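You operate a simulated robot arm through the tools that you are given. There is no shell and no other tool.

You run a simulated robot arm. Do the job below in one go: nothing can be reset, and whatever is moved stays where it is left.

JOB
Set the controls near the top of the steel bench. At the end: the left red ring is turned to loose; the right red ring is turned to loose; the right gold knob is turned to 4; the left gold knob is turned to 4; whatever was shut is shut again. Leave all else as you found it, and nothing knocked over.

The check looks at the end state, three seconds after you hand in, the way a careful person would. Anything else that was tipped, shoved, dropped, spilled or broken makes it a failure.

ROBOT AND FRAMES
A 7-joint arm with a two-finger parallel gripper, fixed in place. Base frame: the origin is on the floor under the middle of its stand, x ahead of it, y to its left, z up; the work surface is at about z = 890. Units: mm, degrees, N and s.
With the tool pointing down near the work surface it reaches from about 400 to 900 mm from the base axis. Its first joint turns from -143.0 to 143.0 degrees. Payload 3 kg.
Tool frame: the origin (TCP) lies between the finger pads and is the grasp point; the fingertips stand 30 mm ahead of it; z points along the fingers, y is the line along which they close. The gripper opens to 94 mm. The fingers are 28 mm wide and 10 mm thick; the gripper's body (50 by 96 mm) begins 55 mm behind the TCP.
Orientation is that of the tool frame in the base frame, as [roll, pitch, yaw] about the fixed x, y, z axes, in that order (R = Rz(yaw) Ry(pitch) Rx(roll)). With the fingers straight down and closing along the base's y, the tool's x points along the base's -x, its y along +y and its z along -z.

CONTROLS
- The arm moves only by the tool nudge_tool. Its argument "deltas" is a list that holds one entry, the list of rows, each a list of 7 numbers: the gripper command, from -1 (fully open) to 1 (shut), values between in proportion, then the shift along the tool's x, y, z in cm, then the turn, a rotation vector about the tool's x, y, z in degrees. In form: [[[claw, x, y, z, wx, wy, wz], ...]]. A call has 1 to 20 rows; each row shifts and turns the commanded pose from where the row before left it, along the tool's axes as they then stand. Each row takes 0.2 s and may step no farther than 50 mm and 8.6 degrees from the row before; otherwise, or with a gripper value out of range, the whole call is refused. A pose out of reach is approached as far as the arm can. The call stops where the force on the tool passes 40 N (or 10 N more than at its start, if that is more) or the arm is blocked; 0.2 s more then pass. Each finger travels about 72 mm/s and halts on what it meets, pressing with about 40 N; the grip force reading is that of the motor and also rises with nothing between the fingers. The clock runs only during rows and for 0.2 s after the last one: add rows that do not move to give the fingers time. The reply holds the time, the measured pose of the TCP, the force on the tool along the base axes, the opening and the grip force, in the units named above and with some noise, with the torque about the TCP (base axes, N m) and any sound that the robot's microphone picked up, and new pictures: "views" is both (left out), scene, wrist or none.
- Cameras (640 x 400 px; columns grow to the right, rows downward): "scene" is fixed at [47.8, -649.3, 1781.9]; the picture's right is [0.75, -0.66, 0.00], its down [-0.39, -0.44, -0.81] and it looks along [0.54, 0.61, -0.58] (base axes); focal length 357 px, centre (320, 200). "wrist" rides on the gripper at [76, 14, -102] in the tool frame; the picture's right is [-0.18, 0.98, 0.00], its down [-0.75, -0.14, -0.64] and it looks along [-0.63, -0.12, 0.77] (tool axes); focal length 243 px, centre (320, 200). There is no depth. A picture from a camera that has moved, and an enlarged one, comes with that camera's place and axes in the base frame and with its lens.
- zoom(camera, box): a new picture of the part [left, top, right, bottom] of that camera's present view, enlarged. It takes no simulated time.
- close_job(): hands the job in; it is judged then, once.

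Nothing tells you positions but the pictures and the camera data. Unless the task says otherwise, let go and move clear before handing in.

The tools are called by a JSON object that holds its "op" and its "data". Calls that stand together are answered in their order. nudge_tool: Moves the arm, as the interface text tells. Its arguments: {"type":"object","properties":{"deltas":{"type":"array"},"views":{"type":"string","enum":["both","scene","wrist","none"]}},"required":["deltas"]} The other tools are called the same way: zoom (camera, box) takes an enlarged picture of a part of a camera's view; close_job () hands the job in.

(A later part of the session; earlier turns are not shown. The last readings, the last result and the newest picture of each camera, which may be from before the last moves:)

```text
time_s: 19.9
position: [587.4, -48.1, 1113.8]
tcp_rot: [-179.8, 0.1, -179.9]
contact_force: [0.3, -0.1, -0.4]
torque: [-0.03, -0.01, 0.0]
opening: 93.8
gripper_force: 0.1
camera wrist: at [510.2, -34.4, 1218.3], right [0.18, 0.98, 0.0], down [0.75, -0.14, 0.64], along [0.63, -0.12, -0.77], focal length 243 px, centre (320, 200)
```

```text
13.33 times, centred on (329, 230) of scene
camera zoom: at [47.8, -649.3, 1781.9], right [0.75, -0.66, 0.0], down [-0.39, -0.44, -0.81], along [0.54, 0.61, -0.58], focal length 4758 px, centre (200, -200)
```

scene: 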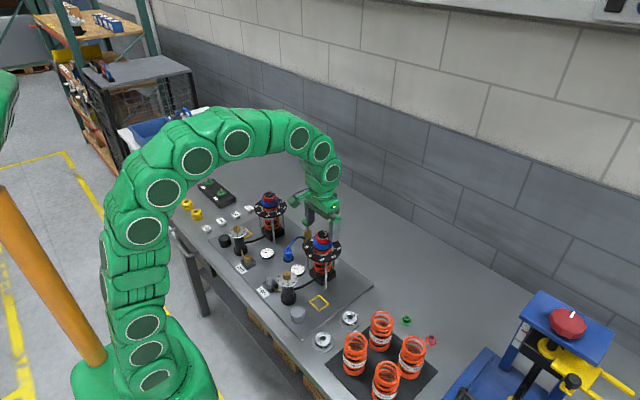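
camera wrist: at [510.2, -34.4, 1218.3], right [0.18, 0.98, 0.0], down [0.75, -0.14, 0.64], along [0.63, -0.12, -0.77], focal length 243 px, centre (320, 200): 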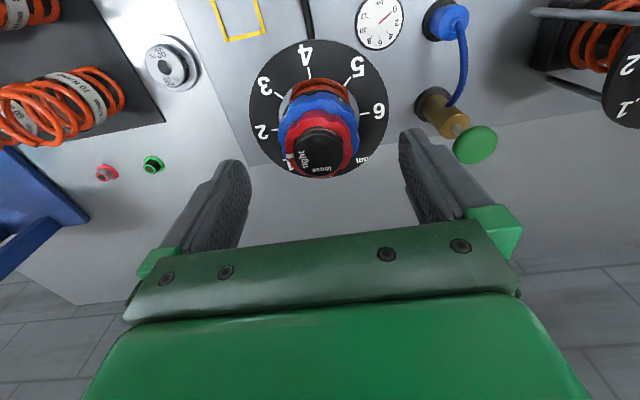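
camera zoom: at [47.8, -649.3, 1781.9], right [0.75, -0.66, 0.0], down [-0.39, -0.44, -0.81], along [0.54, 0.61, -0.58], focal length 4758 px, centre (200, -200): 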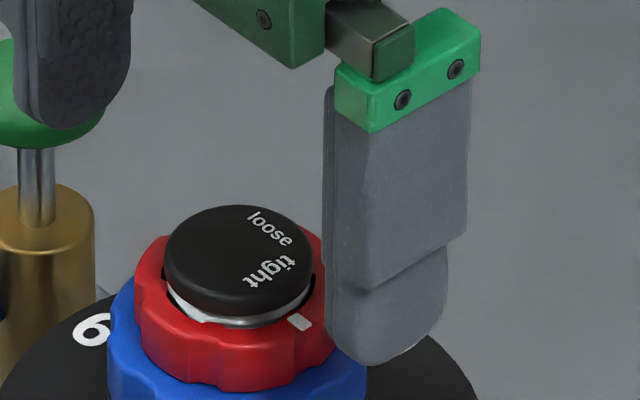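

Refining the camera geometry puts the hub at about (587.8, -49.9), top z near 1076, with the red ring at z 1055–1067. I'll descend so the tips sit at about z 1059, which is above the blue ring and beside the red one, and check before closing.

{"op": "nudge_tool", "data": {"deltas": [[[-1, -0.04, -0.18, 1.0, 0, 0, 0], [-1, 0, 0, 0.8, 0, 0, 0], [-0.6, 0, 0, 0.7, 0, 0, 0], [-0.4, 0, 0, 0, 0, 0, 0], [-0.4, 0, 0, 0, 0, 0, 0]]], "views": "both"}}

{"op": "zoom", "data": {"camera": "scene", "box": [300, 215, 348, 245]}}

{"op": "zoom", "data": {"camera": "wrist", "box": [230, 80, 410, 210]}}

```text
time_s: 21.1
position: [587.9, -50.4, 1089.4]
tcp_rot: [-179.9, 0.0, -179.9]
contact_force: [-0.1, 0.6, 0.2]
torque: [-0.01, -0.02, 0.0]
opening: 65.8
gripper_force: 0.1
camera wrist: at [510.9, -36.9, 1193.0], right [0.18, 0.98, 0.0], down [0.75, -0.14, 0.64], along [0.63, -0.12, -0.77], focal length 243 px, centre (320, 200)
```

scene: 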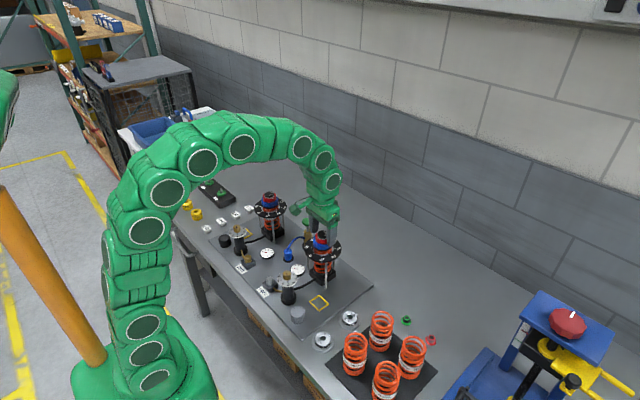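
wrist: 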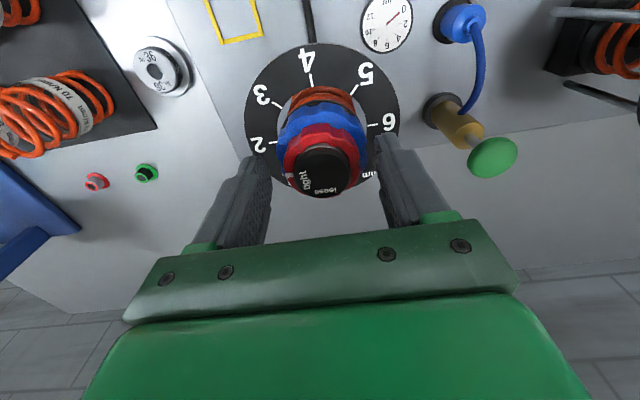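

```text
13.33 times, centred on (324, 230) of scene
camera zoom: at [47.8, -649.3, 1781.9], right [0.75, -0.66, 0.0], down [-0.39, -0.44, -0.81], along [0.54, 0.61, -0.58], focal length 4758 px, centre (267, -200)
```

zoom: 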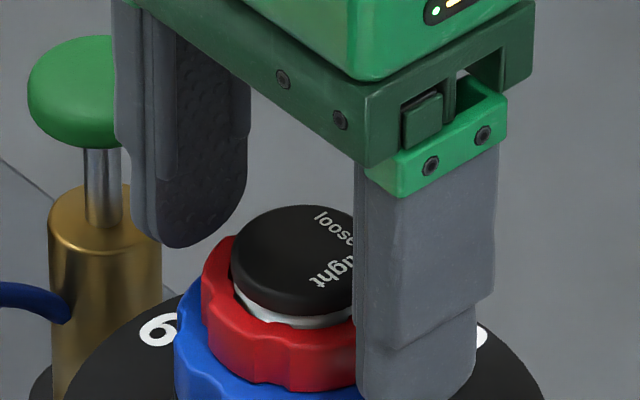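

```text
3.08 times, centred on (320, 145) of wrist
camera zoom: at [510.9, -36.9, 1193.0], right [0.18, 0.98, 0.0], down [0.75, -0.14, 0.64], along [0.63, -0.12, -0.77], focal length 746 px, centre (320, 369)
```

zoom: 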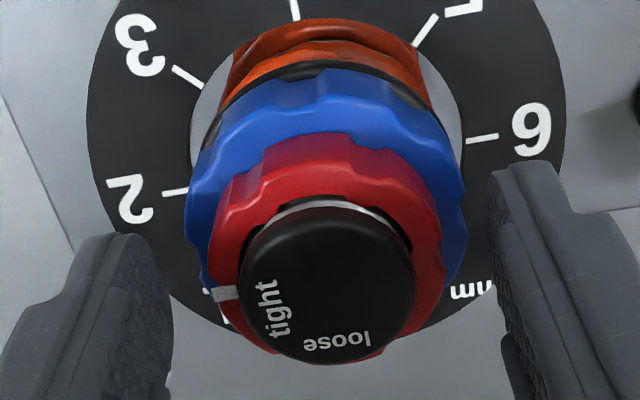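

{"op": "zoom", "data": {"camera": "scene", "box": [305, 228, 353, 258]}}

```text
13.33 times, centred on (329, 243) of scene
camera zoom: at [47.8, -649.3, 1781.9], right [0.75, -0.66, 0.0], down [-0.39, -0.44, -0.81], along [0.54, 0.61, -0.58], focal length 4758 px, centre (200, -373)
```

zoom: 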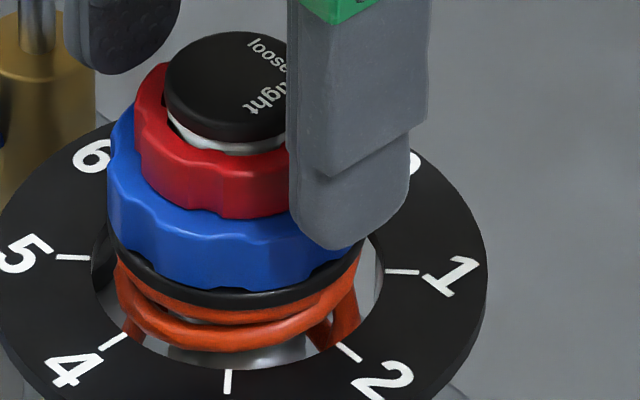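

The tips are about 2 mm above the blue ring, so I'll raise 1.5 mm. I'll also turn the open gripper 36° clockwise, so the pads stay off the red ring's mark and there is room for the anticlockwise turn.

{"op": "nudge_tool", "data": {"deltas": [[[-0.4, 0.08, 0.04, -0.15, 0, 0, 0], [-0.4, 0, 0, 0, 0, 0, 8], [-0.4, 0, 0, 0, 0, 0, 8], [-0.4, 0, 0, 0, 0, 0, 8], [-0.4, 0, 0, 0, 0, 0, 8], [-0.4, 0, 0, 0, 0, 0, 4], [-0.4, 0, 0, 0, 0, 0, 0], [-0.4, 0, 0, 0, 0, 0, 0]]], "views": "both"}}

{"op": "zoom", "data": {"camera": "scene", "box": [305, 223, 353, 253]}}

{"op": "zoom", "data": {"camera": "wrist", "box": [230, 80, 410, 210]}}

```text
time_s: 22.9
position: [587.6, -50.0, 1091.7]
tcp_rot: [-180.0, 0.1, 144.1]
contact_force: [-0.3, 0.6, -0.1]
torque: [0.01, -0.01, 0.0]
opening: 65.5
gripper_force: 0.2
camera wrist: at [534.1, 6.0, 1194.0], right [0.73, 0.69, 0.0], down [0.53, -0.56, 0.64], along [0.44, -0.47, -0.77], focal length 243 px, centre (320, 200)
```

scene: 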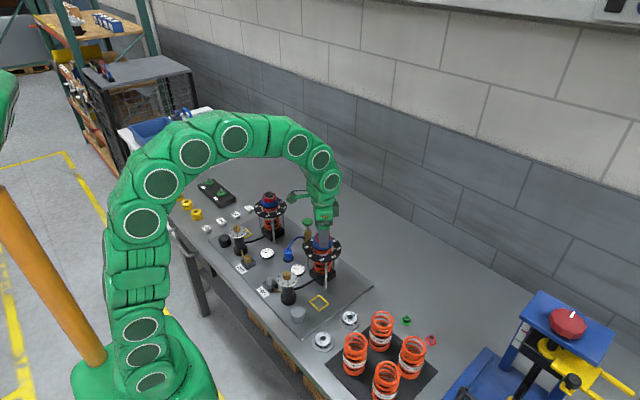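
wrist: 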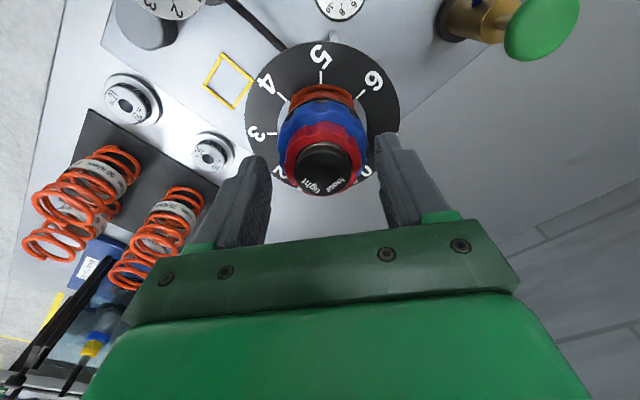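

```text
13.33 times, centred on (329, 238) of scene
camera zoom: at [47.8, -649.3, 1781.9], right [0.75, -0.66, 0.0], down [-0.39, -0.44, -0.81], along [0.54, 0.61, -0.58], focal length 4758 px, centre (200, -307)
```

zoom: 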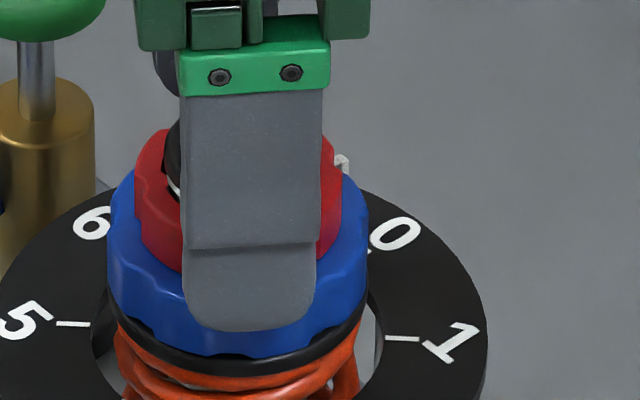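

```text
3.08 times, centred on (320, 145) of wrist
camera zoom: at [534.1, 6.0, 1194.0], right [0.73, 0.69, 0.0], down [0.53, -0.56, 0.64], along [0.44, -0.47, -0.77], focal length 746 px, centre (320, 369)
```

zoom: 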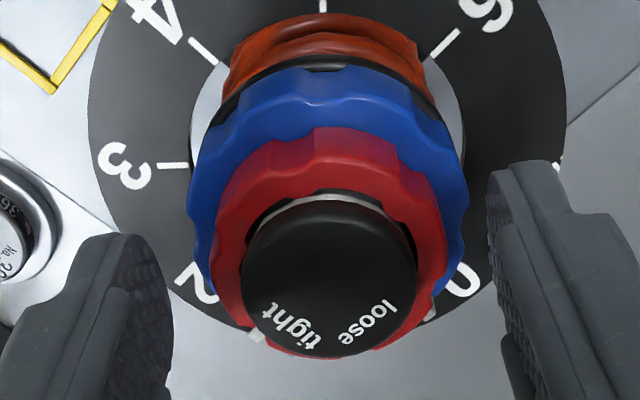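

There is a small white tab standing on the blue ring near 0, at roughly -20° in the base frame, that the fingers must not sweep into. I'll turn the open gripper another 27° clockwise, so the whole anticlockwise sweep stays clear of it, and look again.

{"op": "nudge_tool", "data": {"deltas": [[[-0.4, 0, 0, 0, 0, 0, 8], [-0.4, 0, 0, 0, 0, 0, 8], [-0.4, 0, 0, 0, 0, 0, 8], [-0.4, 0, 0, 0, 0, 0, 3], [-0.4, 0, 0, 0, 0, 0, 0], [-0.4, 0, 0, 0, 0, 0, 0]]], "views": "both"}}

{"op": "zoom", "data": {"camera": "scene", "box": [305, 223, 353, 253]}}

{"op": "zoom", "data": {"camera": "wrist", "box": [230, 80, 410, 210]}}

```text
time_s: 24.3
position: [587.0, -49.8, 1090.9]
tcp_rot: [-180.0, 0.1, 117.0]
contact_force: [0.2, -0.1, -0.4]
torque: [-0.04, 0.01, -0.02]
opening: 65.7
gripper_force: 0.1
camera wrist: at [565.9, 24.2, 1194.6], right [0.96, 0.28, 0.0], down [0.22, -0.73, 0.64], along [0.18, -0.62, -0.77], focal length 243 px, centre (320, 200)
```

scene: 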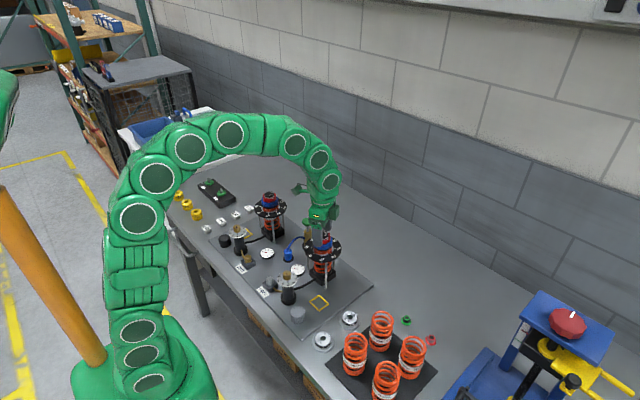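
wrist: 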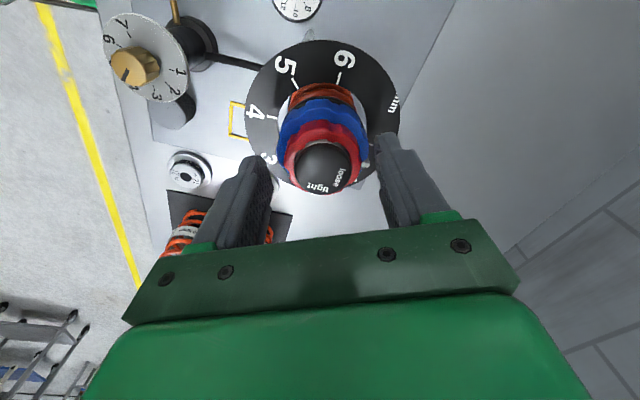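

```text
13.33 times, centred on (329, 238) of scene
camera zoom: at [47.8, -649.3, 1781.9], right [0.75, -0.66, 0.0], down [-0.39, -0.44, -0.81], along [0.54, 0.61, -0.58], focal length 4758 px, centre (200, -307)
```

zoom: 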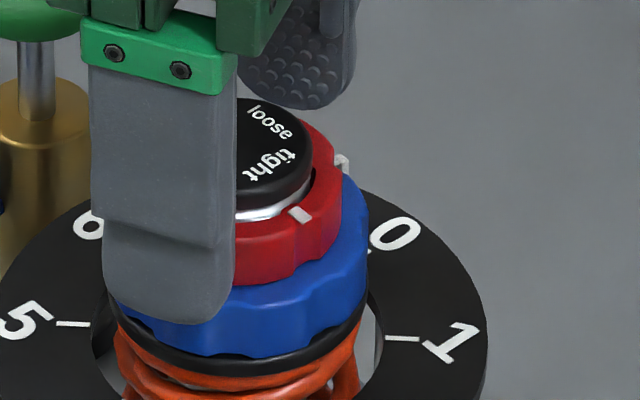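

```text
3.08 times, centred on (320, 145) of wrist
camera zoom: at [565.9, 24.2, 1194.6], right [0.96, 0.28, 0.0], down [0.22, -0.73, 0.64], along [0.18, -0.62, -0.77], focal length 746 px, centre (320, 369)
```

zoom: 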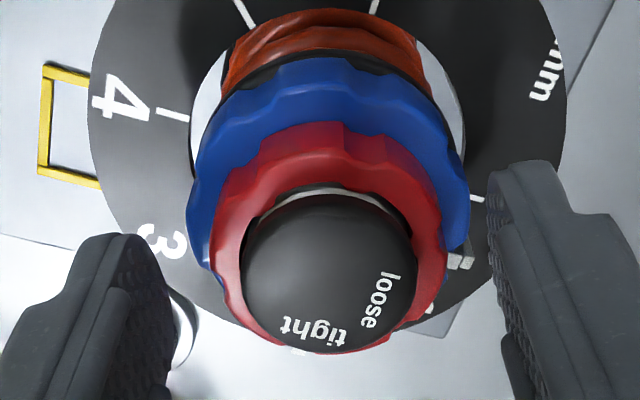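

The tab is on the blue ring's rim near 0°, so a gripper yaw of about 137° keeps both fingers more than 45° from it through the whole turn. I'll turn there and close on the red ring.

{"op": "nudge_tool", "data": {"deltas": [[[-0.4, 0, 0, 0, 0, 0, -8], [-0.4, 0, 0, 0, 0, 0, -8], [-0.4, 0, 0, 0, 0, 0, -4], [-0.4, 0, 0, 0, 0, 0, 0], [0, 0, 0, 0, 0, 0, 0], [0.2, 0, 0, 0, 0, 0, 0], [1, 0, 0, 0, 0, 0, 0], [1, 0, 0, 0, 0, 0, 0]]], "views": "both"}}

{"op": "zoom", "data": {"camera": "scene", "box": [305, 223, 353, 253]}}

{"op": "zoom", "data": {"camera": "wrist", "box": [230, 80, 410, 210]}}

```text
time_s: 26.1
position: [590.4, -48.4, 1090.5]
tcp_rot: [179.9, 0.1, 137.0]
contact_force: [21.9, 27.2, -2.9]
torque: [0.62, -0.5, 0.06]
opening: 46.0
gripper_force: 45.4
camera wrist: at [542.0, 13.2, 1194.3], right [0.81, 0.59, 0.0], down [0.45, -0.62, 0.64], along [0.38, -0.52, -0.77], focal length 243 px, centre (320, 200)
```

scene: 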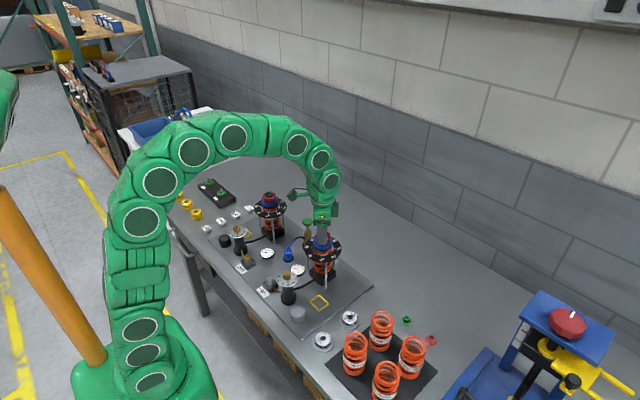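
wrist: 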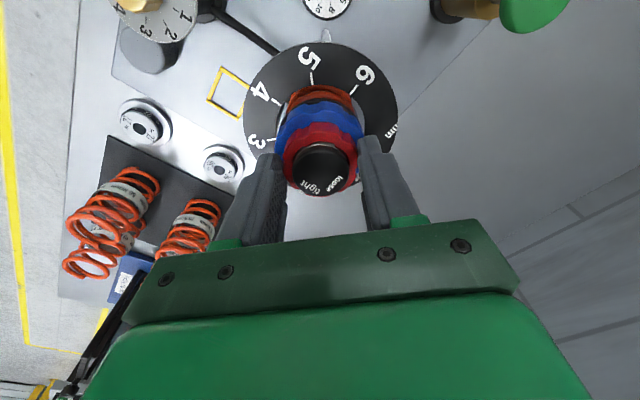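

```text
13.33 times, centred on (329, 238) of scene
camera zoom: at [47.8, -649.3, 1781.9], right [0.75, -0.66, 0.0], down [-0.39, -0.44, -0.81], along [0.54, 0.61, -0.58], focal length 4758 px, centre (200, -307)
```

zoom: 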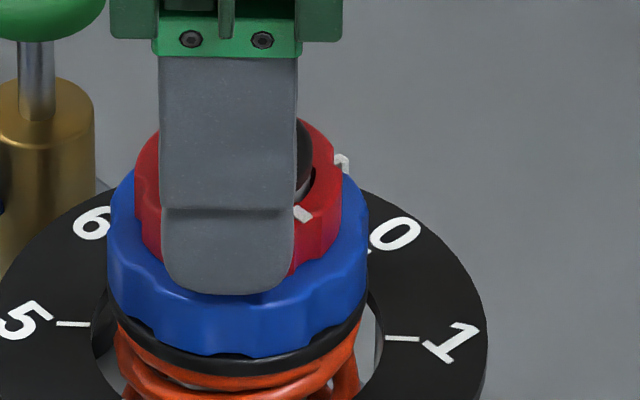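

```text
3.08 times, centred on (320, 145) of wrist
camera zoom: at [542.0, 13.2, 1194.3], right [0.81, 0.59, 0.0], down [0.45, -0.62, 0.64], along [0.38, -0.52, -0.77], focal length 746 px, centre (320, 369)
```

zoom: 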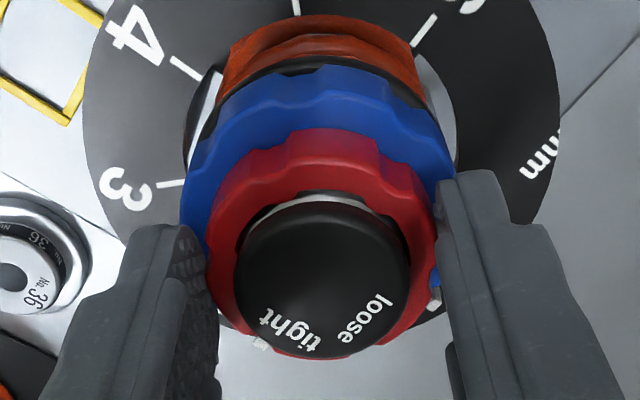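

The red ring is gripped at 46 mm, but there is a 35 N side load because the arm's command sits about 2.5 mm off-centre. I'll shift the command that way to unload it before turning.

{"op": "nudge_tool", "data": {"deltas": [[[1, 0, 0.12, 0, 0, 0, 0], [1, 0, 0.12, 0, 0, 0, 0], [1, 0, 0, 0, 0, 0, 0]]], "views": "none"}}

```text
time_s: 26.9
position: [588.8, -48.5, 1092.2]
tcp_rot: [-179.7, 0.1, 137.1]
contact_force: [-14.8, 12.2, 3.0]
torque: [0.56, 0.54, 0.0]
opening: 45.9
gripper_force: 45.1
```

{"op": "nudge_tool", "data": {"deltas": [[[1, 0.1, 0, 0, 0, 0, 0], [1, 0, 0, 0, 0, 0, -8], [1, 0, 0, 0, 0, 0, -8], [1, 0, 0, 0, 0, 0, -8], [1, 0, 0, 0, 0, 0, 0]]], "views": "both"}}

{"op": "zoom", "data": {"camera": "wrist", "box": [230, 80, 410, 210]}}

{"op": "zoom", "data": {"camera": "scene", "box": [305, 223, 353, 253]}}

```text
time_s: 28.1
position: [588.7, -47.7, 1090.9]
tcp_rot: [-179.8, 0.0, 161.0]
contact_force: [-17.6, -28.5, 0.1]
torque: [-0.67, 0.43, -0.02]
opening: 45.8
gripper_force: 45.0
camera wrist: at [520.7, -11.2, 1194.3], right [0.49, 0.87, 0.0], down [0.67, -0.38, 0.64], along [0.56, -0.32, -0.77], focal length 243 px, centre (320, 200)
```

scene: 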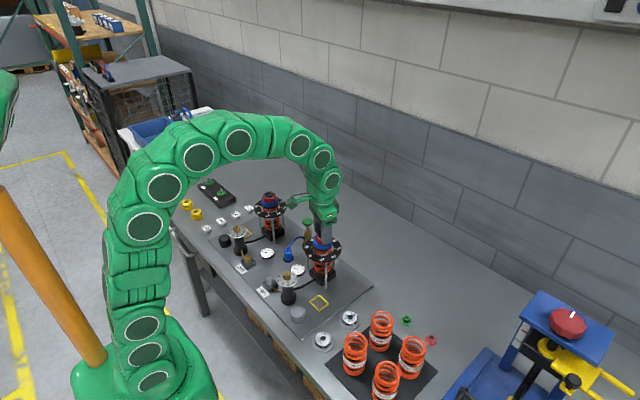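
wrist: 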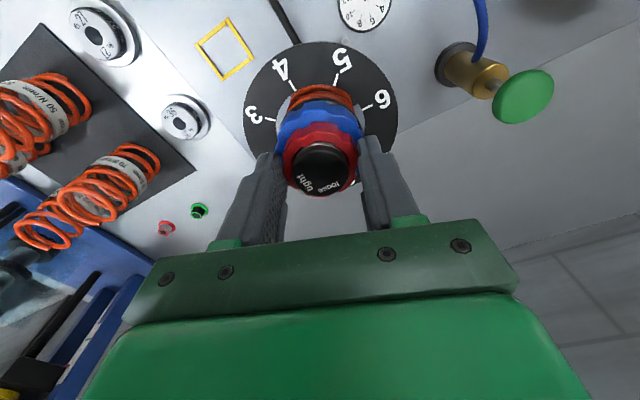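

```text
3.08 times, centred on (320, 145) of wrist
camera zoom: at [520.7, -11.2, 1194.3], right [0.49, 0.87, 0.0], down [0.67, -0.38, 0.64], along [0.56, -0.32, -0.77], focal length 746 px, centre (320, 369)
```

zoom: 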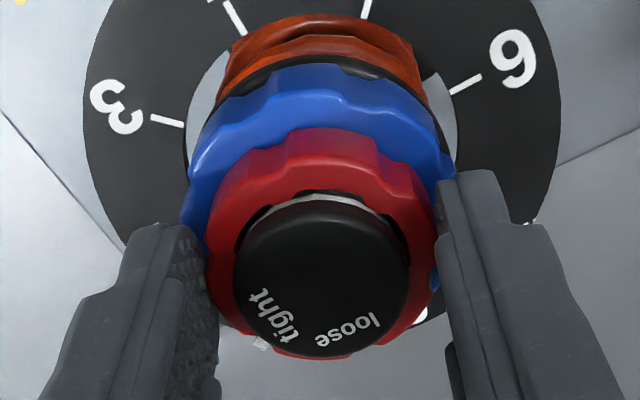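

```text
13.33 times, centred on (329, 238) of scene
camera zoom: at [47.8, -649.3, 1781.9], right [0.75, -0.66, 0.0], down [-0.39, -0.44, -0.81], along [0.54, 0.61, -0.58], focal length 4758 px, centre (200, -307)
```

zoom: 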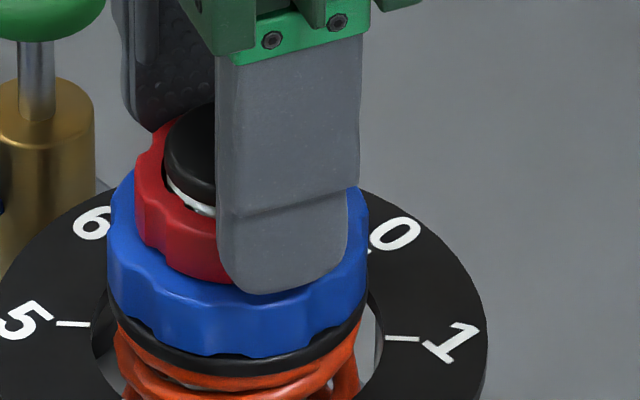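

The red ring is turning with the gripper and the blue ring has stayed put. I'll relieve the side load and continue turning in chunks.

{"op": "nudge_tool", "data": {"deltas": [[[1, 0, -0.1, 0, 0, 0, 0], [1, 0, -0.1, 0, 0, 0, 0], [1, 0, 0, 0, 0, 0, 0]]], "views": "none"}}

```text
time_s: 28.9
position: [588.9, -49.6, 1090.2]
tcp_rot: [-180.0, 0.3, 161.1]
contact_force: [-4.3, -19.6, -0.1]
torque: [-0.32, -0.19, -0.06]
opening: 45.8
gripper_force: 44.9
```

{"op": "nudge_tool", "data": {"deltas": [[[1, 0, -0.1, 0, 0, 0, 0], [1, 0, 0, 0, 0, 0, -8], [1, 0, 0, 0, 0, 0, -8], [1, 0, 0, 0, 0, 0, -8], [1, 0, 0, 0, 0, 0, 0]]], "views": "wrist"}}

{"op": "zoom", "data": {"camera": "wrist", "box": [230, 80, 410, 210]}}

```text
time_s: 30.1
position: [588.6, -49.1, 1089.6]
tcp_rot: [-179.8, 0.1, -174.9]
contact_force: [15.9, -0.9, -7.8]
torque: [0.17, -0.7, 0.01]
opening: 45.9
gripper_force: 45.3
camera wrist: at [510.6, -42.9, 1194.7], right [0.1, 1.0, 0.0], down [0.76, -0.07, 0.64], along [0.64, -0.06, -0.77], focal length 243 px, centre (320, 200)
```

wrist: 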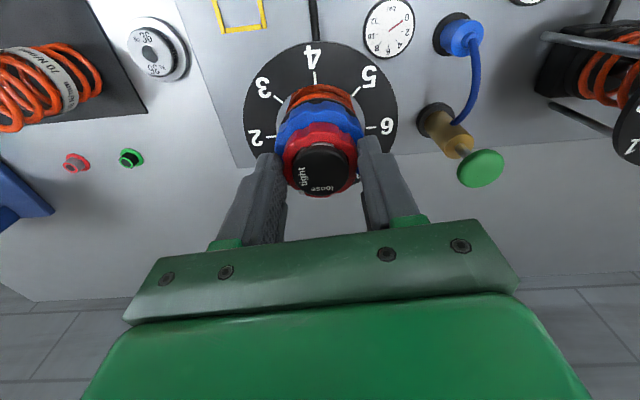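

```text
3.08 times, centred on (320, 145) of wrist
camera zoom: at [510.6, -42.9, 1194.7], right [0.1, 1.0, 0.0], down [0.76, -0.07, 0.64], along [0.64, -0.06, -0.77], focal length 746 px, centre (320, 369)
```

zoom: 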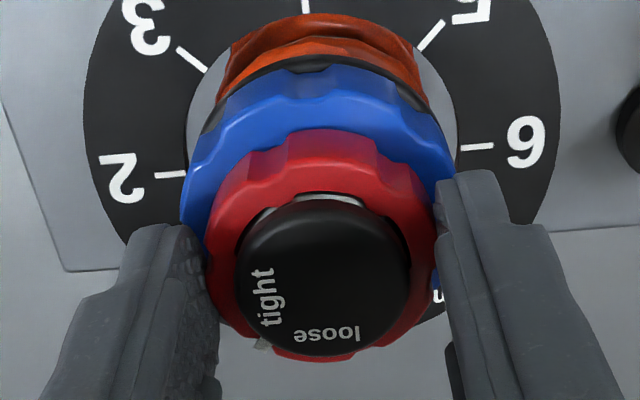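

{"op": "nudge_tool", "data": {"deltas": [[[1, 0, 0, 0, 0, 0, -8], [1, 0, 0, 0, 0, 0, -8], [1, 0, 0, 0, 0, 0, -8], [1, 0, 0, 0, 0, 0, -8], [1, 0, 0, 0, 0, 0, 0]]], "views": "wrist"}}

{"op": "zoom", "data": {"camera": "wrist", "box": [230, 80, 410, 210]}}

{"op": "zoom", "data": {"camera": "scene", "box": [305, 223, 353, 253]}}

```text
time_s: 31.3
position: [588.4, -50.8, 1091.5]
tcp_rot: [-179.7, 0.0, -143.0]
contact_force: [23.8, -19.7, 0.5]
torque: [-0.2, -0.79, -0.04]
opening: 45.9
gripper_force: 45.3
camera wrist: at [518.3, -85.7, 1194.4], right [-0.45, 0.9, 0.0], down [0.69, 0.34, 0.64], along [0.58, 0.28, -0.77], focal length 243 px, centre (320, 200)
```

wrist: 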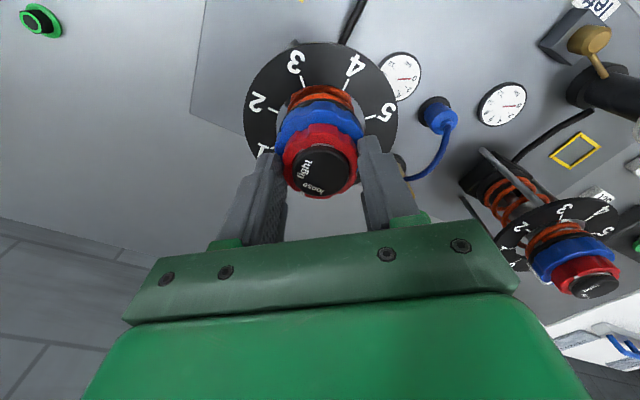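

```text
3.08 times, centred on (320, 145) of wrist
camera zoom: at [518.3, -85.7, 1194.4], right [-0.45, 0.9, 0.0], down [0.69, 0.34, 0.64], along [0.58, 0.28, -0.77], focal length 746 px, centre (320, 369)
```

zoom: 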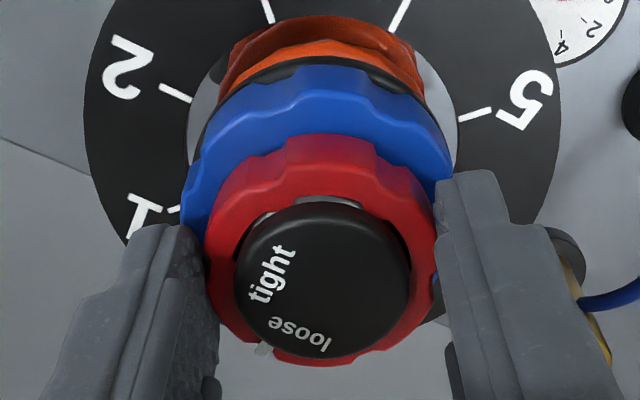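

```text
13.33 times, centred on (329, 238) of scene
camera zoom: at [47.8, -649.3, 1781.9], right [0.75, -0.66, 0.0], down [-0.39, -0.44, -0.81], along [0.54, 0.61, -0.58], focal length 4758 px, centre (200, -307)
```

zoom: 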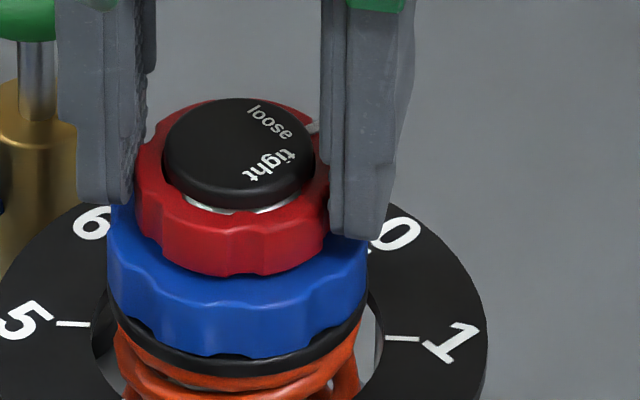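

About 80° is done and the mark is close to "loose". Comparing the text positions, the two labels are about 90° apart, so I'll relieve the side load and turn another 10°.

{"op": "nudge_tool", "data": {"deltas": [[[1, 0, -0.1, 0, 0, 0, 0], [1, 0, -0.1, 0, 0, 0, 0], [1, 0, 0, 0, 0, 0, -5], [1, 0, 0, 0, 0, 0, -5], [1, 0, 0, 0, 0, 0, 0]]], "views": "wrist"}}

{"op": "zoom", "data": {"camera": "wrist", "box": [230, 80, 410, 210]}}

{"op": "zoom", "data": {"camera": "scene", "box": [305, 223, 353, 253]}}

```text
time_s: 32.5
position: [588.7, -50.0, 1090.7]
tcp_rot: [-179.9, 0.0, -133.1]
contact_force: [-9.5, 13.2, 3.7]
torque: [0.64, -0.07, -0.73]
opening: 45.9
gripper_force: 44.4
camera wrist: at [526.1, -97.5, 1194.3], right [-0.59, 0.8, 0.0], down [0.62, 0.45, 0.64], along [0.52, 0.38, -0.77], focal length 243 px, centre (320, 200)
```

wrist: 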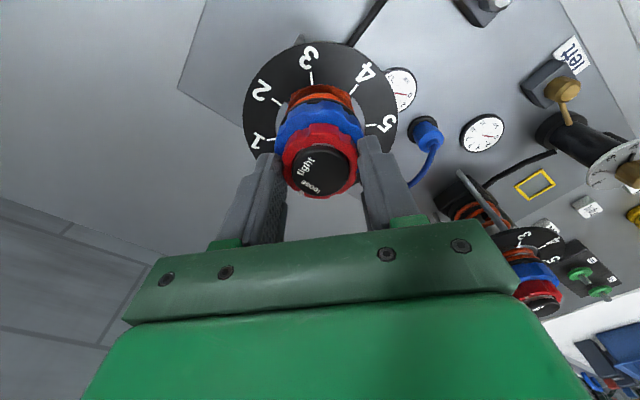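

```text
3.08 times, centred on (320, 145) of wrist
camera zoom: at [526.1, -97.5, 1194.3], right [-0.59, 0.8, 0.0], down [0.62, 0.45, 0.64], along [0.52, 0.38, -0.77], focal length 746 px, centre (320, 369)
```

zoom: 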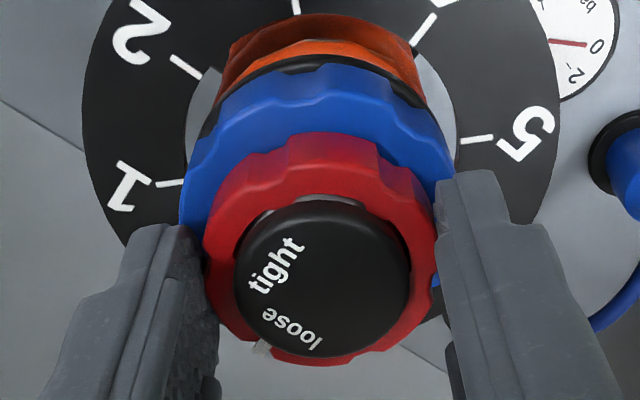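

```text
13.33 times, centred on (329, 238) of scene
camera zoom: at [47.8, -649.3, 1781.9], right [0.75, -0.66, 0.0], down [-0.39, -0.44, -0.81], along [0.54, 0.61, -0.58], focal length 4758 px, centre (200, -307)
```

zoom: 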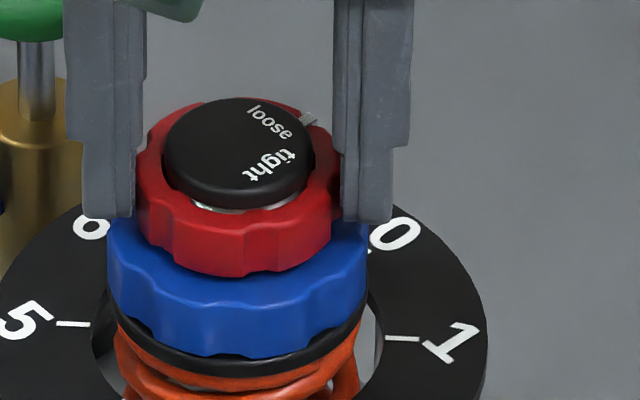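

The mark has reached "loose" and a turning torque has appeared, which suggests an end stop. I'll open, rise straight up and check.

{"op": "nudge_tool", "data": {"deltas": [[[0, 0, 0, 0, 0, 0, 0], [-0.4, 0, 0, 0, 0, 0, 0], [-0.4, 0, 0, 0, 0, 0, 0], [-0.4, 0, 0, 0, 0, 0, 0], [-0.4, 0, 0, -2, 0, 0, 0], [-0.8, 0, 0, -3, 0, 0, 0], [-1, 0, 0, -3, 0, 0, 0], [-1, 0, 0, 0, 0, 0, 0]]], "views": "both"}}

{"op": "zoom", "data": {"camera": "wrist", "box": [250, 60, 400, 180]}}

{"op": "zoom", "data": {"camera": "scene", "box": [305, 223, 353, 253]}}

```text
time_s: 34.3
position: [587.8, -52.1, 1170.9]
tcp_rot: [-180.0, -0.1, -133.0]
contact_force: [0.5, -0.6, -0.4]
torque: [0.01, -0.04, 0.0]
opening: 93.8
gripper_force: 0.1
camera wrist: at [525.6, -97.8, 1273.8], right [-0.59, 0.81, 0.0], down [0.62, 0.46, 0.64], along [0.52, 0.38, -0.77], focal length 243 px, centre (320, 200)
```

scene: 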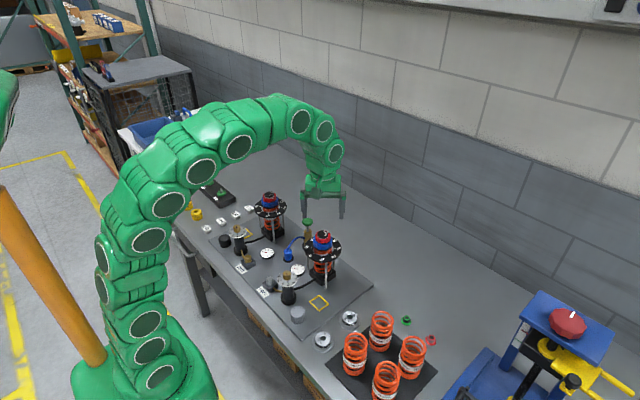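
wrist: 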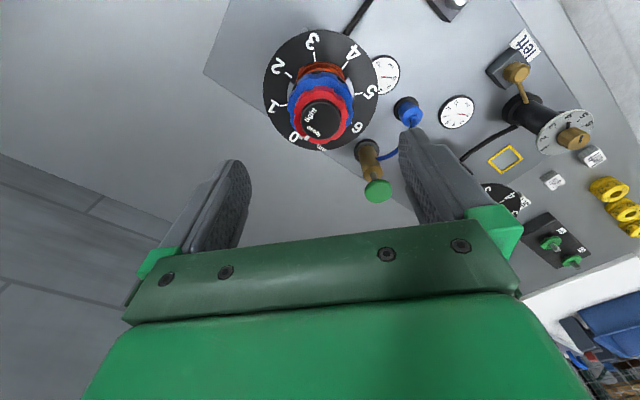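

```text
3.33 times, centred on (325, 120) of wrist
camera zoom: at [525.6, -97.8, 1273.8], right [-0.59, 0.81, 0.0], down [0.62, 0.46, 0.64], along [0.52, 0.38, -0.77], focal length 809 px, centre (303, 467)
```

zoom: 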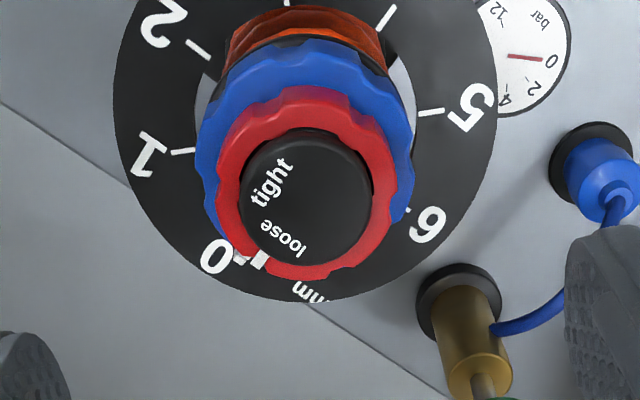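

```text
13.33 times, centred on (329, 238) of scene
camera zoom: at [47.8, -649.3, 1781.9], right [0.75, -0.66, 0.0], down [-0.39, -0.44, -0.81], along [0.54, 0.61, -0.58], focal length 4758 px, centre (200, -307)
```

zoom: 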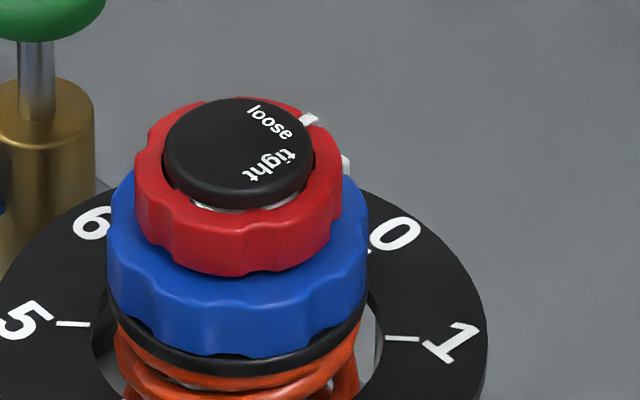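

{"op": "zoom", "data": {"camera": "scene", "box": [320, 228, 336, 238]}}

{"op": "zoom", "data": {"camera": "scene", "box": [268, 189, 284, 199]}}

{"op": "zoom", "data": {"camera": "wrist", "box": [280, 100, 340, 150]}}

```text
16.00 times, centred on (328, 233) of scene
camera zoom: at [47.8, -649.3, 1781.9], right [0.75, -0.66, 0.0], down [-0.39, -0.44, -0.81], along [0.54, 0.61, -0.58], focal length 5710 px, centre (192, -328)
```

zoom: 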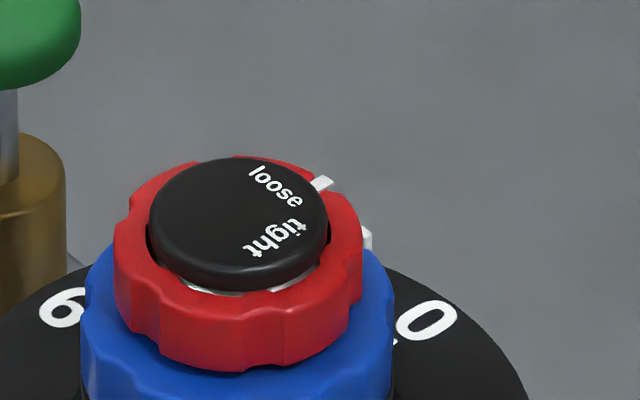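

```text
16.00 times, centred on (276, 194) of scene
camera zoom: at [47.8, -649.3, 1781.9], right [0.75, -0.66, 0.0], down [-0.39, -0.44, -0.81], along [0.54, 0.61, -0.58], focal length 5710 px, centre (1024, 296)
```

zoom: 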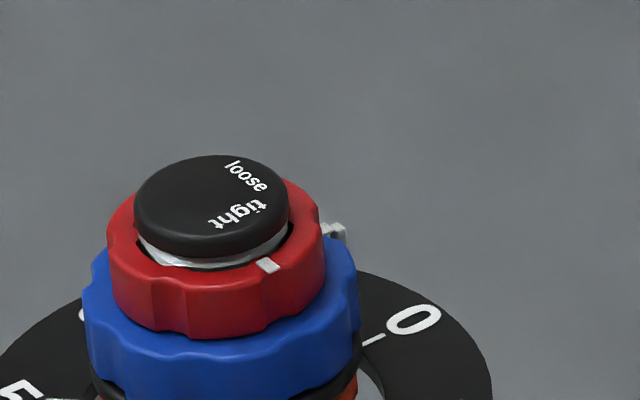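

```text
8.00 times, centred on (310, 125) of wrist
camera zoom: at [525.6, -97.8, 1273.8], right [-0.59, 0.81, 0.0], down [0.62, 0.46, 0.64], along [0.52, 0.38, -0.77], focal length 1941 px, centre (400, 800)
```

zoom: 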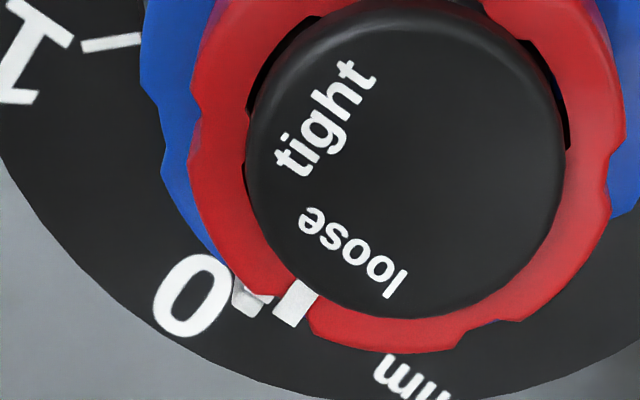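

The right red ring's mark is now at "loose" and the blue ring's tab is unchanged near 0. Next is the left ring: I'll turn the gripper back 90° and move over the left hub at this height.

{"op": "nudge_tool", "data": {"deltas": [[[-1, 0, 0, 0, 0, 0, 7.5], [-1, 0, 0, 0, 0, 0, 7.5], [-1, 0, 0, 0, 0, 0, 7.5], [-1, 0, 0, 0, 0, 0, 7.5], [-1, 0, 0, 0, 0, 0, 7.5], [-1, 0, 0, 0, 0, 0, 7.5], [-1, 0, 0, 0, 0, 0, 7.5], [-1, 0, 0, 0, 0, 0, 7.5], [-1, 0, 0, 0, 0, 0, 7.5], [-1, 0, 0, 0, 0, 0, 7.5], [-1, 0, 0, 0, 0, 0, 7.5], [-1, 0, 0, 0, 0, 0, 7.5], [-1, 2.74, 2.95, 0, 0, 0, 0], [-1, 2.74, 2.95, 0, 0, 0, 0], [-1, 2.74, 2.95, 0, 0, 0, 0], [-1, 2.74, 2.95, 0, 0, 0, 0], [-1, 2.74, 2.95, 0, 0, 0, 0], [-1, 2.74, 2.95, 0, 0, 0, 0], [-1, 2.74, 2.95, 0, 0, 0, 0], [-1, 0, 0, 0, 0, 0, 0]]], "views": "both"}}

{"op": "zoom", "data": {"camera": "wrist", "box": [230, 60, 410, 190]}}

```text
time_s: 38.5
position: [589.0, 230.0, 1169.6]
tcp_rot: [179.9, 0.0, 137.0]
contact_force: [0.1, 0.7, 0.2]
torque: [0.02, 0.0, 0.0]
opening: 93.9
gripper_force: 0.1
camera wrist: at [542.6, 292.3, 1272.4], right [0.81, 0.59, 0.0], down [0.45, -0.62, 0.64], along [0.38, -0.52, -0.77], focal length 243 px, centre (320, 200)
```

scene: 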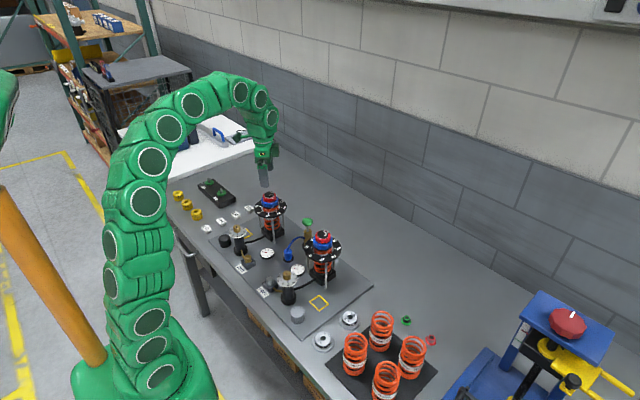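
wrist: 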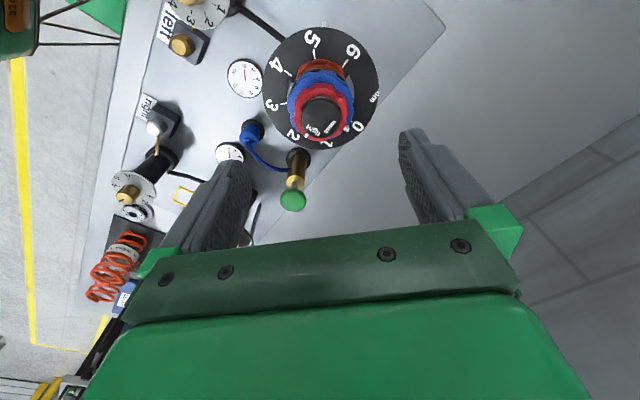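

```text
3.08 times, centred on (320, 125) of wrist
camera zoom: at [542.6, 292.3, 1272.4], right [0.81, 0.59, 0.0], down [0.45, -0.62, 0.64], along [0.38, -0.52, -0.77], focal length 746 px, centre (320, 431)
```

zoom: 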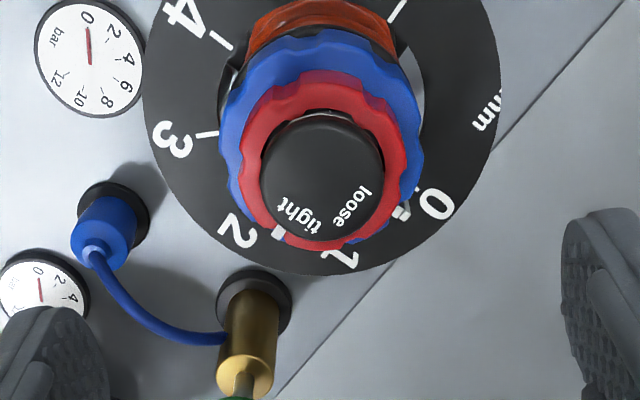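

The left hub is under the gripper at about (588.5, 231), with its tab near 0 as on the right. I'll lower to the same working height with the fingers partly open and check.

{"op": "nudge_tool", "data": {"deltas": [[[-1, 0, 0, 3.0, 0, 0, 0], [-1, 0, 0, 3.0, 0, 0, 0], [-1, 0, 0, 1.85, 0, 0, 0], [-0.4, 0, 0, 0, 0, 0, 0], [-0.4, 0, 0, 0, 0, 0, 0], [-0.4, 0, 0, 0, 0, 0, 0]]], "views": "both"}}

{"op": "zoom", "data": {"camera": "wrist", "box": [230, 80, 410, 210]}}

{"op": "zoom", "data": {"camera": "scene", "box": [247, 182, 295, 212]}}

```text
time_s: 39.9
position: [588.4, 230.5, 1092.3]
tcp_rot: [180.0, 0.0, 137.1]
contact_force: [-0.5, -1.2, 0.5]
torque: [0.05, 0.02, -0.02]
opening: 65.9
gripper_force: 0.1
camera wrist: at [542.1, 292.5, 1195.4], right [0.81, 0.59, 0.0], down [0.45, -0.62, 0.64], along [0.38, -0.52, -0.77], focal length 243 px, centre (320, 200)
```

scene: 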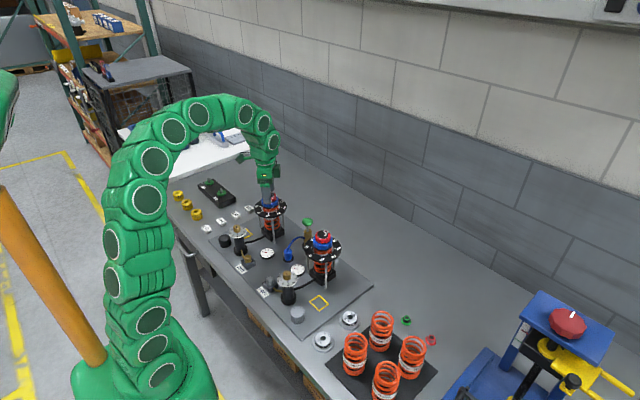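
wrist: 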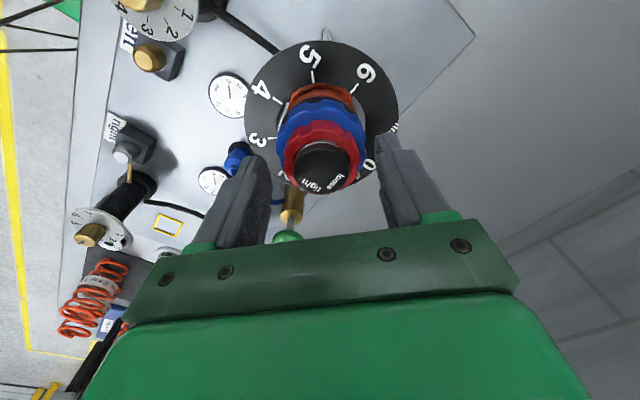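

```text
3.08 times, centred on (320, 145) of wrist
camera zoom: at [542.1, 292.5, 1195.4], right [0.81, 0.59, 0.0], down [0.45, -0.62, 0.64], along [0.38, -0.52, -0.77], focal length 746 px, centre (320, 369)
```

zoom: 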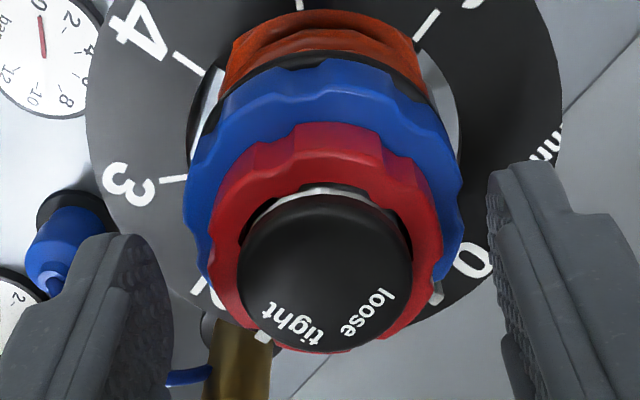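

```text
13.33 times, centred on (271, 197) of scene
camera zoom: at [47.8, -649.3, 1781.9], right [0.75, -0.66, 0.0], down [-0.39, -0.44, -0.81], along [0.54, 0.61, -0.58], focal length 4758 px, centre (973, 240)
```

zoom: 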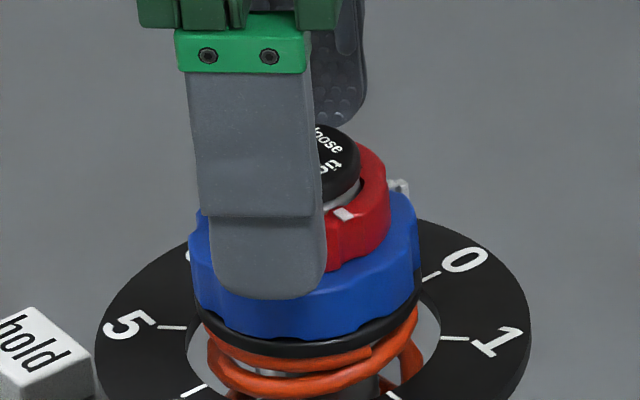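

Centred to within about 1 mm. I'll make a small correction and close on the left red ring.

{"op": "nudge_tool", "data": {"deltas": [[[-0.4, 0.12, 0.05, 0.1, 0, 0, 0], [-0.4, 0, 0, 0, 0, 0, 0], [0, 0, 0, 0, 0, 0, 0], [0.2, 0, 0, 0, 0, 0, 0], [1, 0, 0, 0, 0, 0, 0], [1, 0, 0, 0, 0, 0, 0]]], "views": "wrist"}}

{"op": "zoom", "data": {"camera": "wrist", "box": [230, 80, 410, 210]}}

{"op": "zoom", "data": {"camera": "scene", "box": [247, 182, 295, 212]}}

```text
time_s: 41.3
position: [588.3, 232.1, 1091.0]
tcp_rot: [-179.9, 0.1, 137.1]
contact_force: [-4.4, -1.9, -0.1]
torque: [0.23, 0.05, -0.03]
opening: 45.8
gripper_force: 44.7
camera wrist: at [541.7, 293.7, 1194.3], right [0.81, 0.59, 0.0], down [0.45, -0.62, 0.64], along [0.38, -0.52, -0.77], focal length 243 px, centre (320, 200)
```

wrist: 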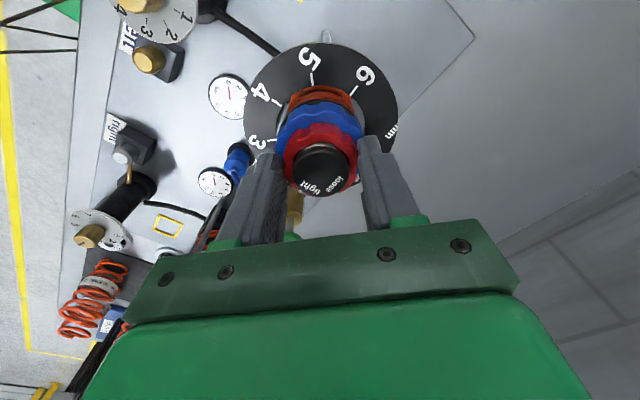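

```text
3.08 times, centred on (320, 145) of wrist
camera zoom: at [541.7, 293.7, 1194.3], right [0.81, 0.59, 0.0], down [0.45, -0.62, 0.64], along [0.38, -0.52, -0.77], focal length 746 px, centre (320, 369)
```

zoom: 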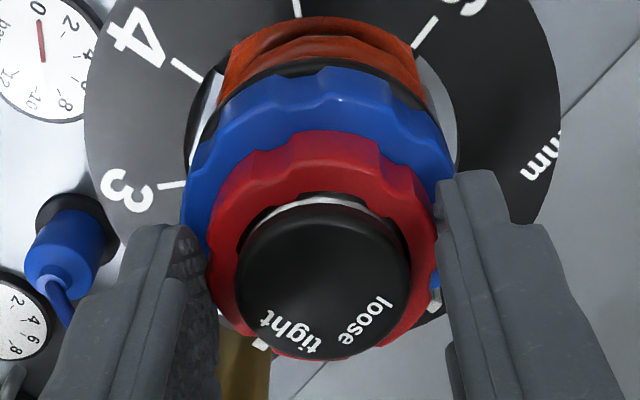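

```text
13.33 times, centred on (271, 197) of scene
camera zoom: at [47.8, -649.3, 1781.9], right [0.75, -0.66, 0.0], down [-0.39, -0.44, -0.81], along [0.54, 0.61, -0.58], focal length 4758 px, centre (973, 240)
```

zoom: 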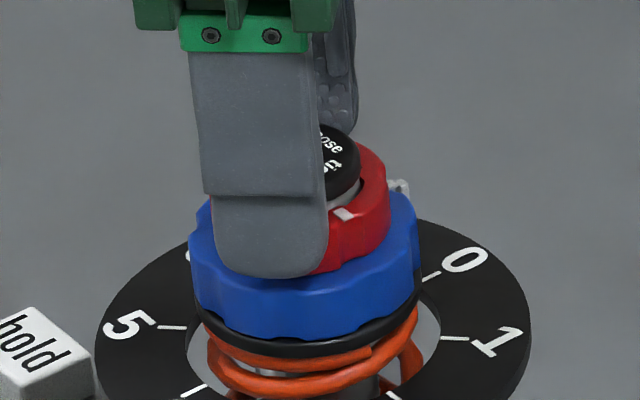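

The left red ring is gripped with almost no side load. I'll turn it 48° anticlockwise first and check the forces.

{"op": "nudge_tool", "data": {"deltas": [[[1, 0, 0, 0, 0, 0, -8], [1, 0, 0, 0, 0, 0, -8], [1, 0, 0, 0, 0, 0, -8], [1, 0, 0, 0, 0, 0, -8], [1, 0, 0, 0, 0, 0, -8], [1, 0, 0, 0, 0, 0, -8], [1, 0, 0, 0, 0, 0, 0]]], "views": "wrist"}}

{"op": "zoom", "data": {"camera": "wrist", "box": [230, 80, 410, 210]}}

```text
time_s: 42.9
position: [590.3, 230.4, 1090.8]
tcp_rot: [-179.8, 0.1, -175.0]
contact_force: [12.0, -31.8, -11.7]
torque: [-0.85, -0.55, 0.02]
opening: 45.7
gripper_force: 45.5
camera wrist: at [512.2, 237.7, 1194.6], right [0.1, 1.0, 0.0], down [0.76, -0.07, 0.64], along [0.64, -0.06, -0.77], focal length 243 px, centre (320, 200)
```

wrist: 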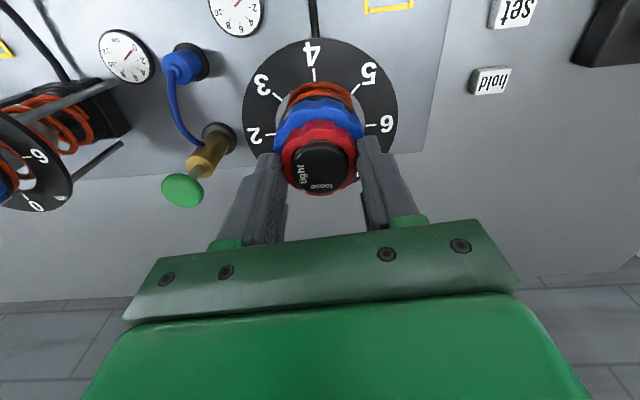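

```text
3.08 times, centred on (320, 145) of wrist
camera zoom: at [512.2, 237.7, 1194.6], right [0.1, 1.0, 0.0], down [0.76, -0.07, 0.64], along [0.64, -0.06, -0.77], focal length 746 px, centre (320, 369)
```

zoom: 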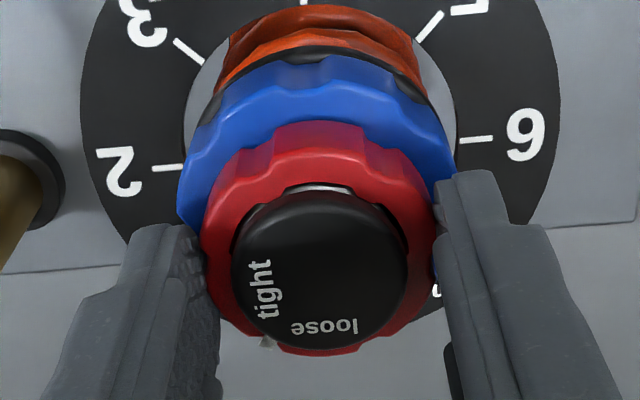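

{"op": "nudge_tool", "data": {"deltas": [[[1, 0, -0.1, 0, 0, 0, 0], [1, 0, -0.1, 0, 0, 0, 0], [1, 0, 0, 0, 0, 0, -8], [1, 0, 0, 0, 0, 0, -8], [1, 0, 0, 0, 0, 0, 0]]], "views": "none"}}

```text
time_s: 44.1
position: [589.1, 230.2, 1092.1]
tcp_rot: [-180.0, 0.2, -159.0]
contact_force: [18.4, 6.3, -12.2]
torque: [0.08, -0.93, 0.02]
opening: 45.5
gripper_force: 45.3
```

{"op": "nudge_tool", "data": {"deltas": [[[1, -0.08, 0, 0, 0, 0, 0], [1, 0, 0, 0, 0, 0, -8], [1, 0, 0, 0, 0, 0, -8], [1, 0, 0, 0, 0, 0, 0]]], "views": "none"}}

```text
time_s: 45.1
position: [589.6, 229.4, 1092.7]
tcp_rot: [179.9, 0.0, -143.0]
contact_force: [-6.8, 20.1, -3.8]
torque: [0.67, 0.44, 0.02]
opening: 45.3
gripper_force: 44.5
```

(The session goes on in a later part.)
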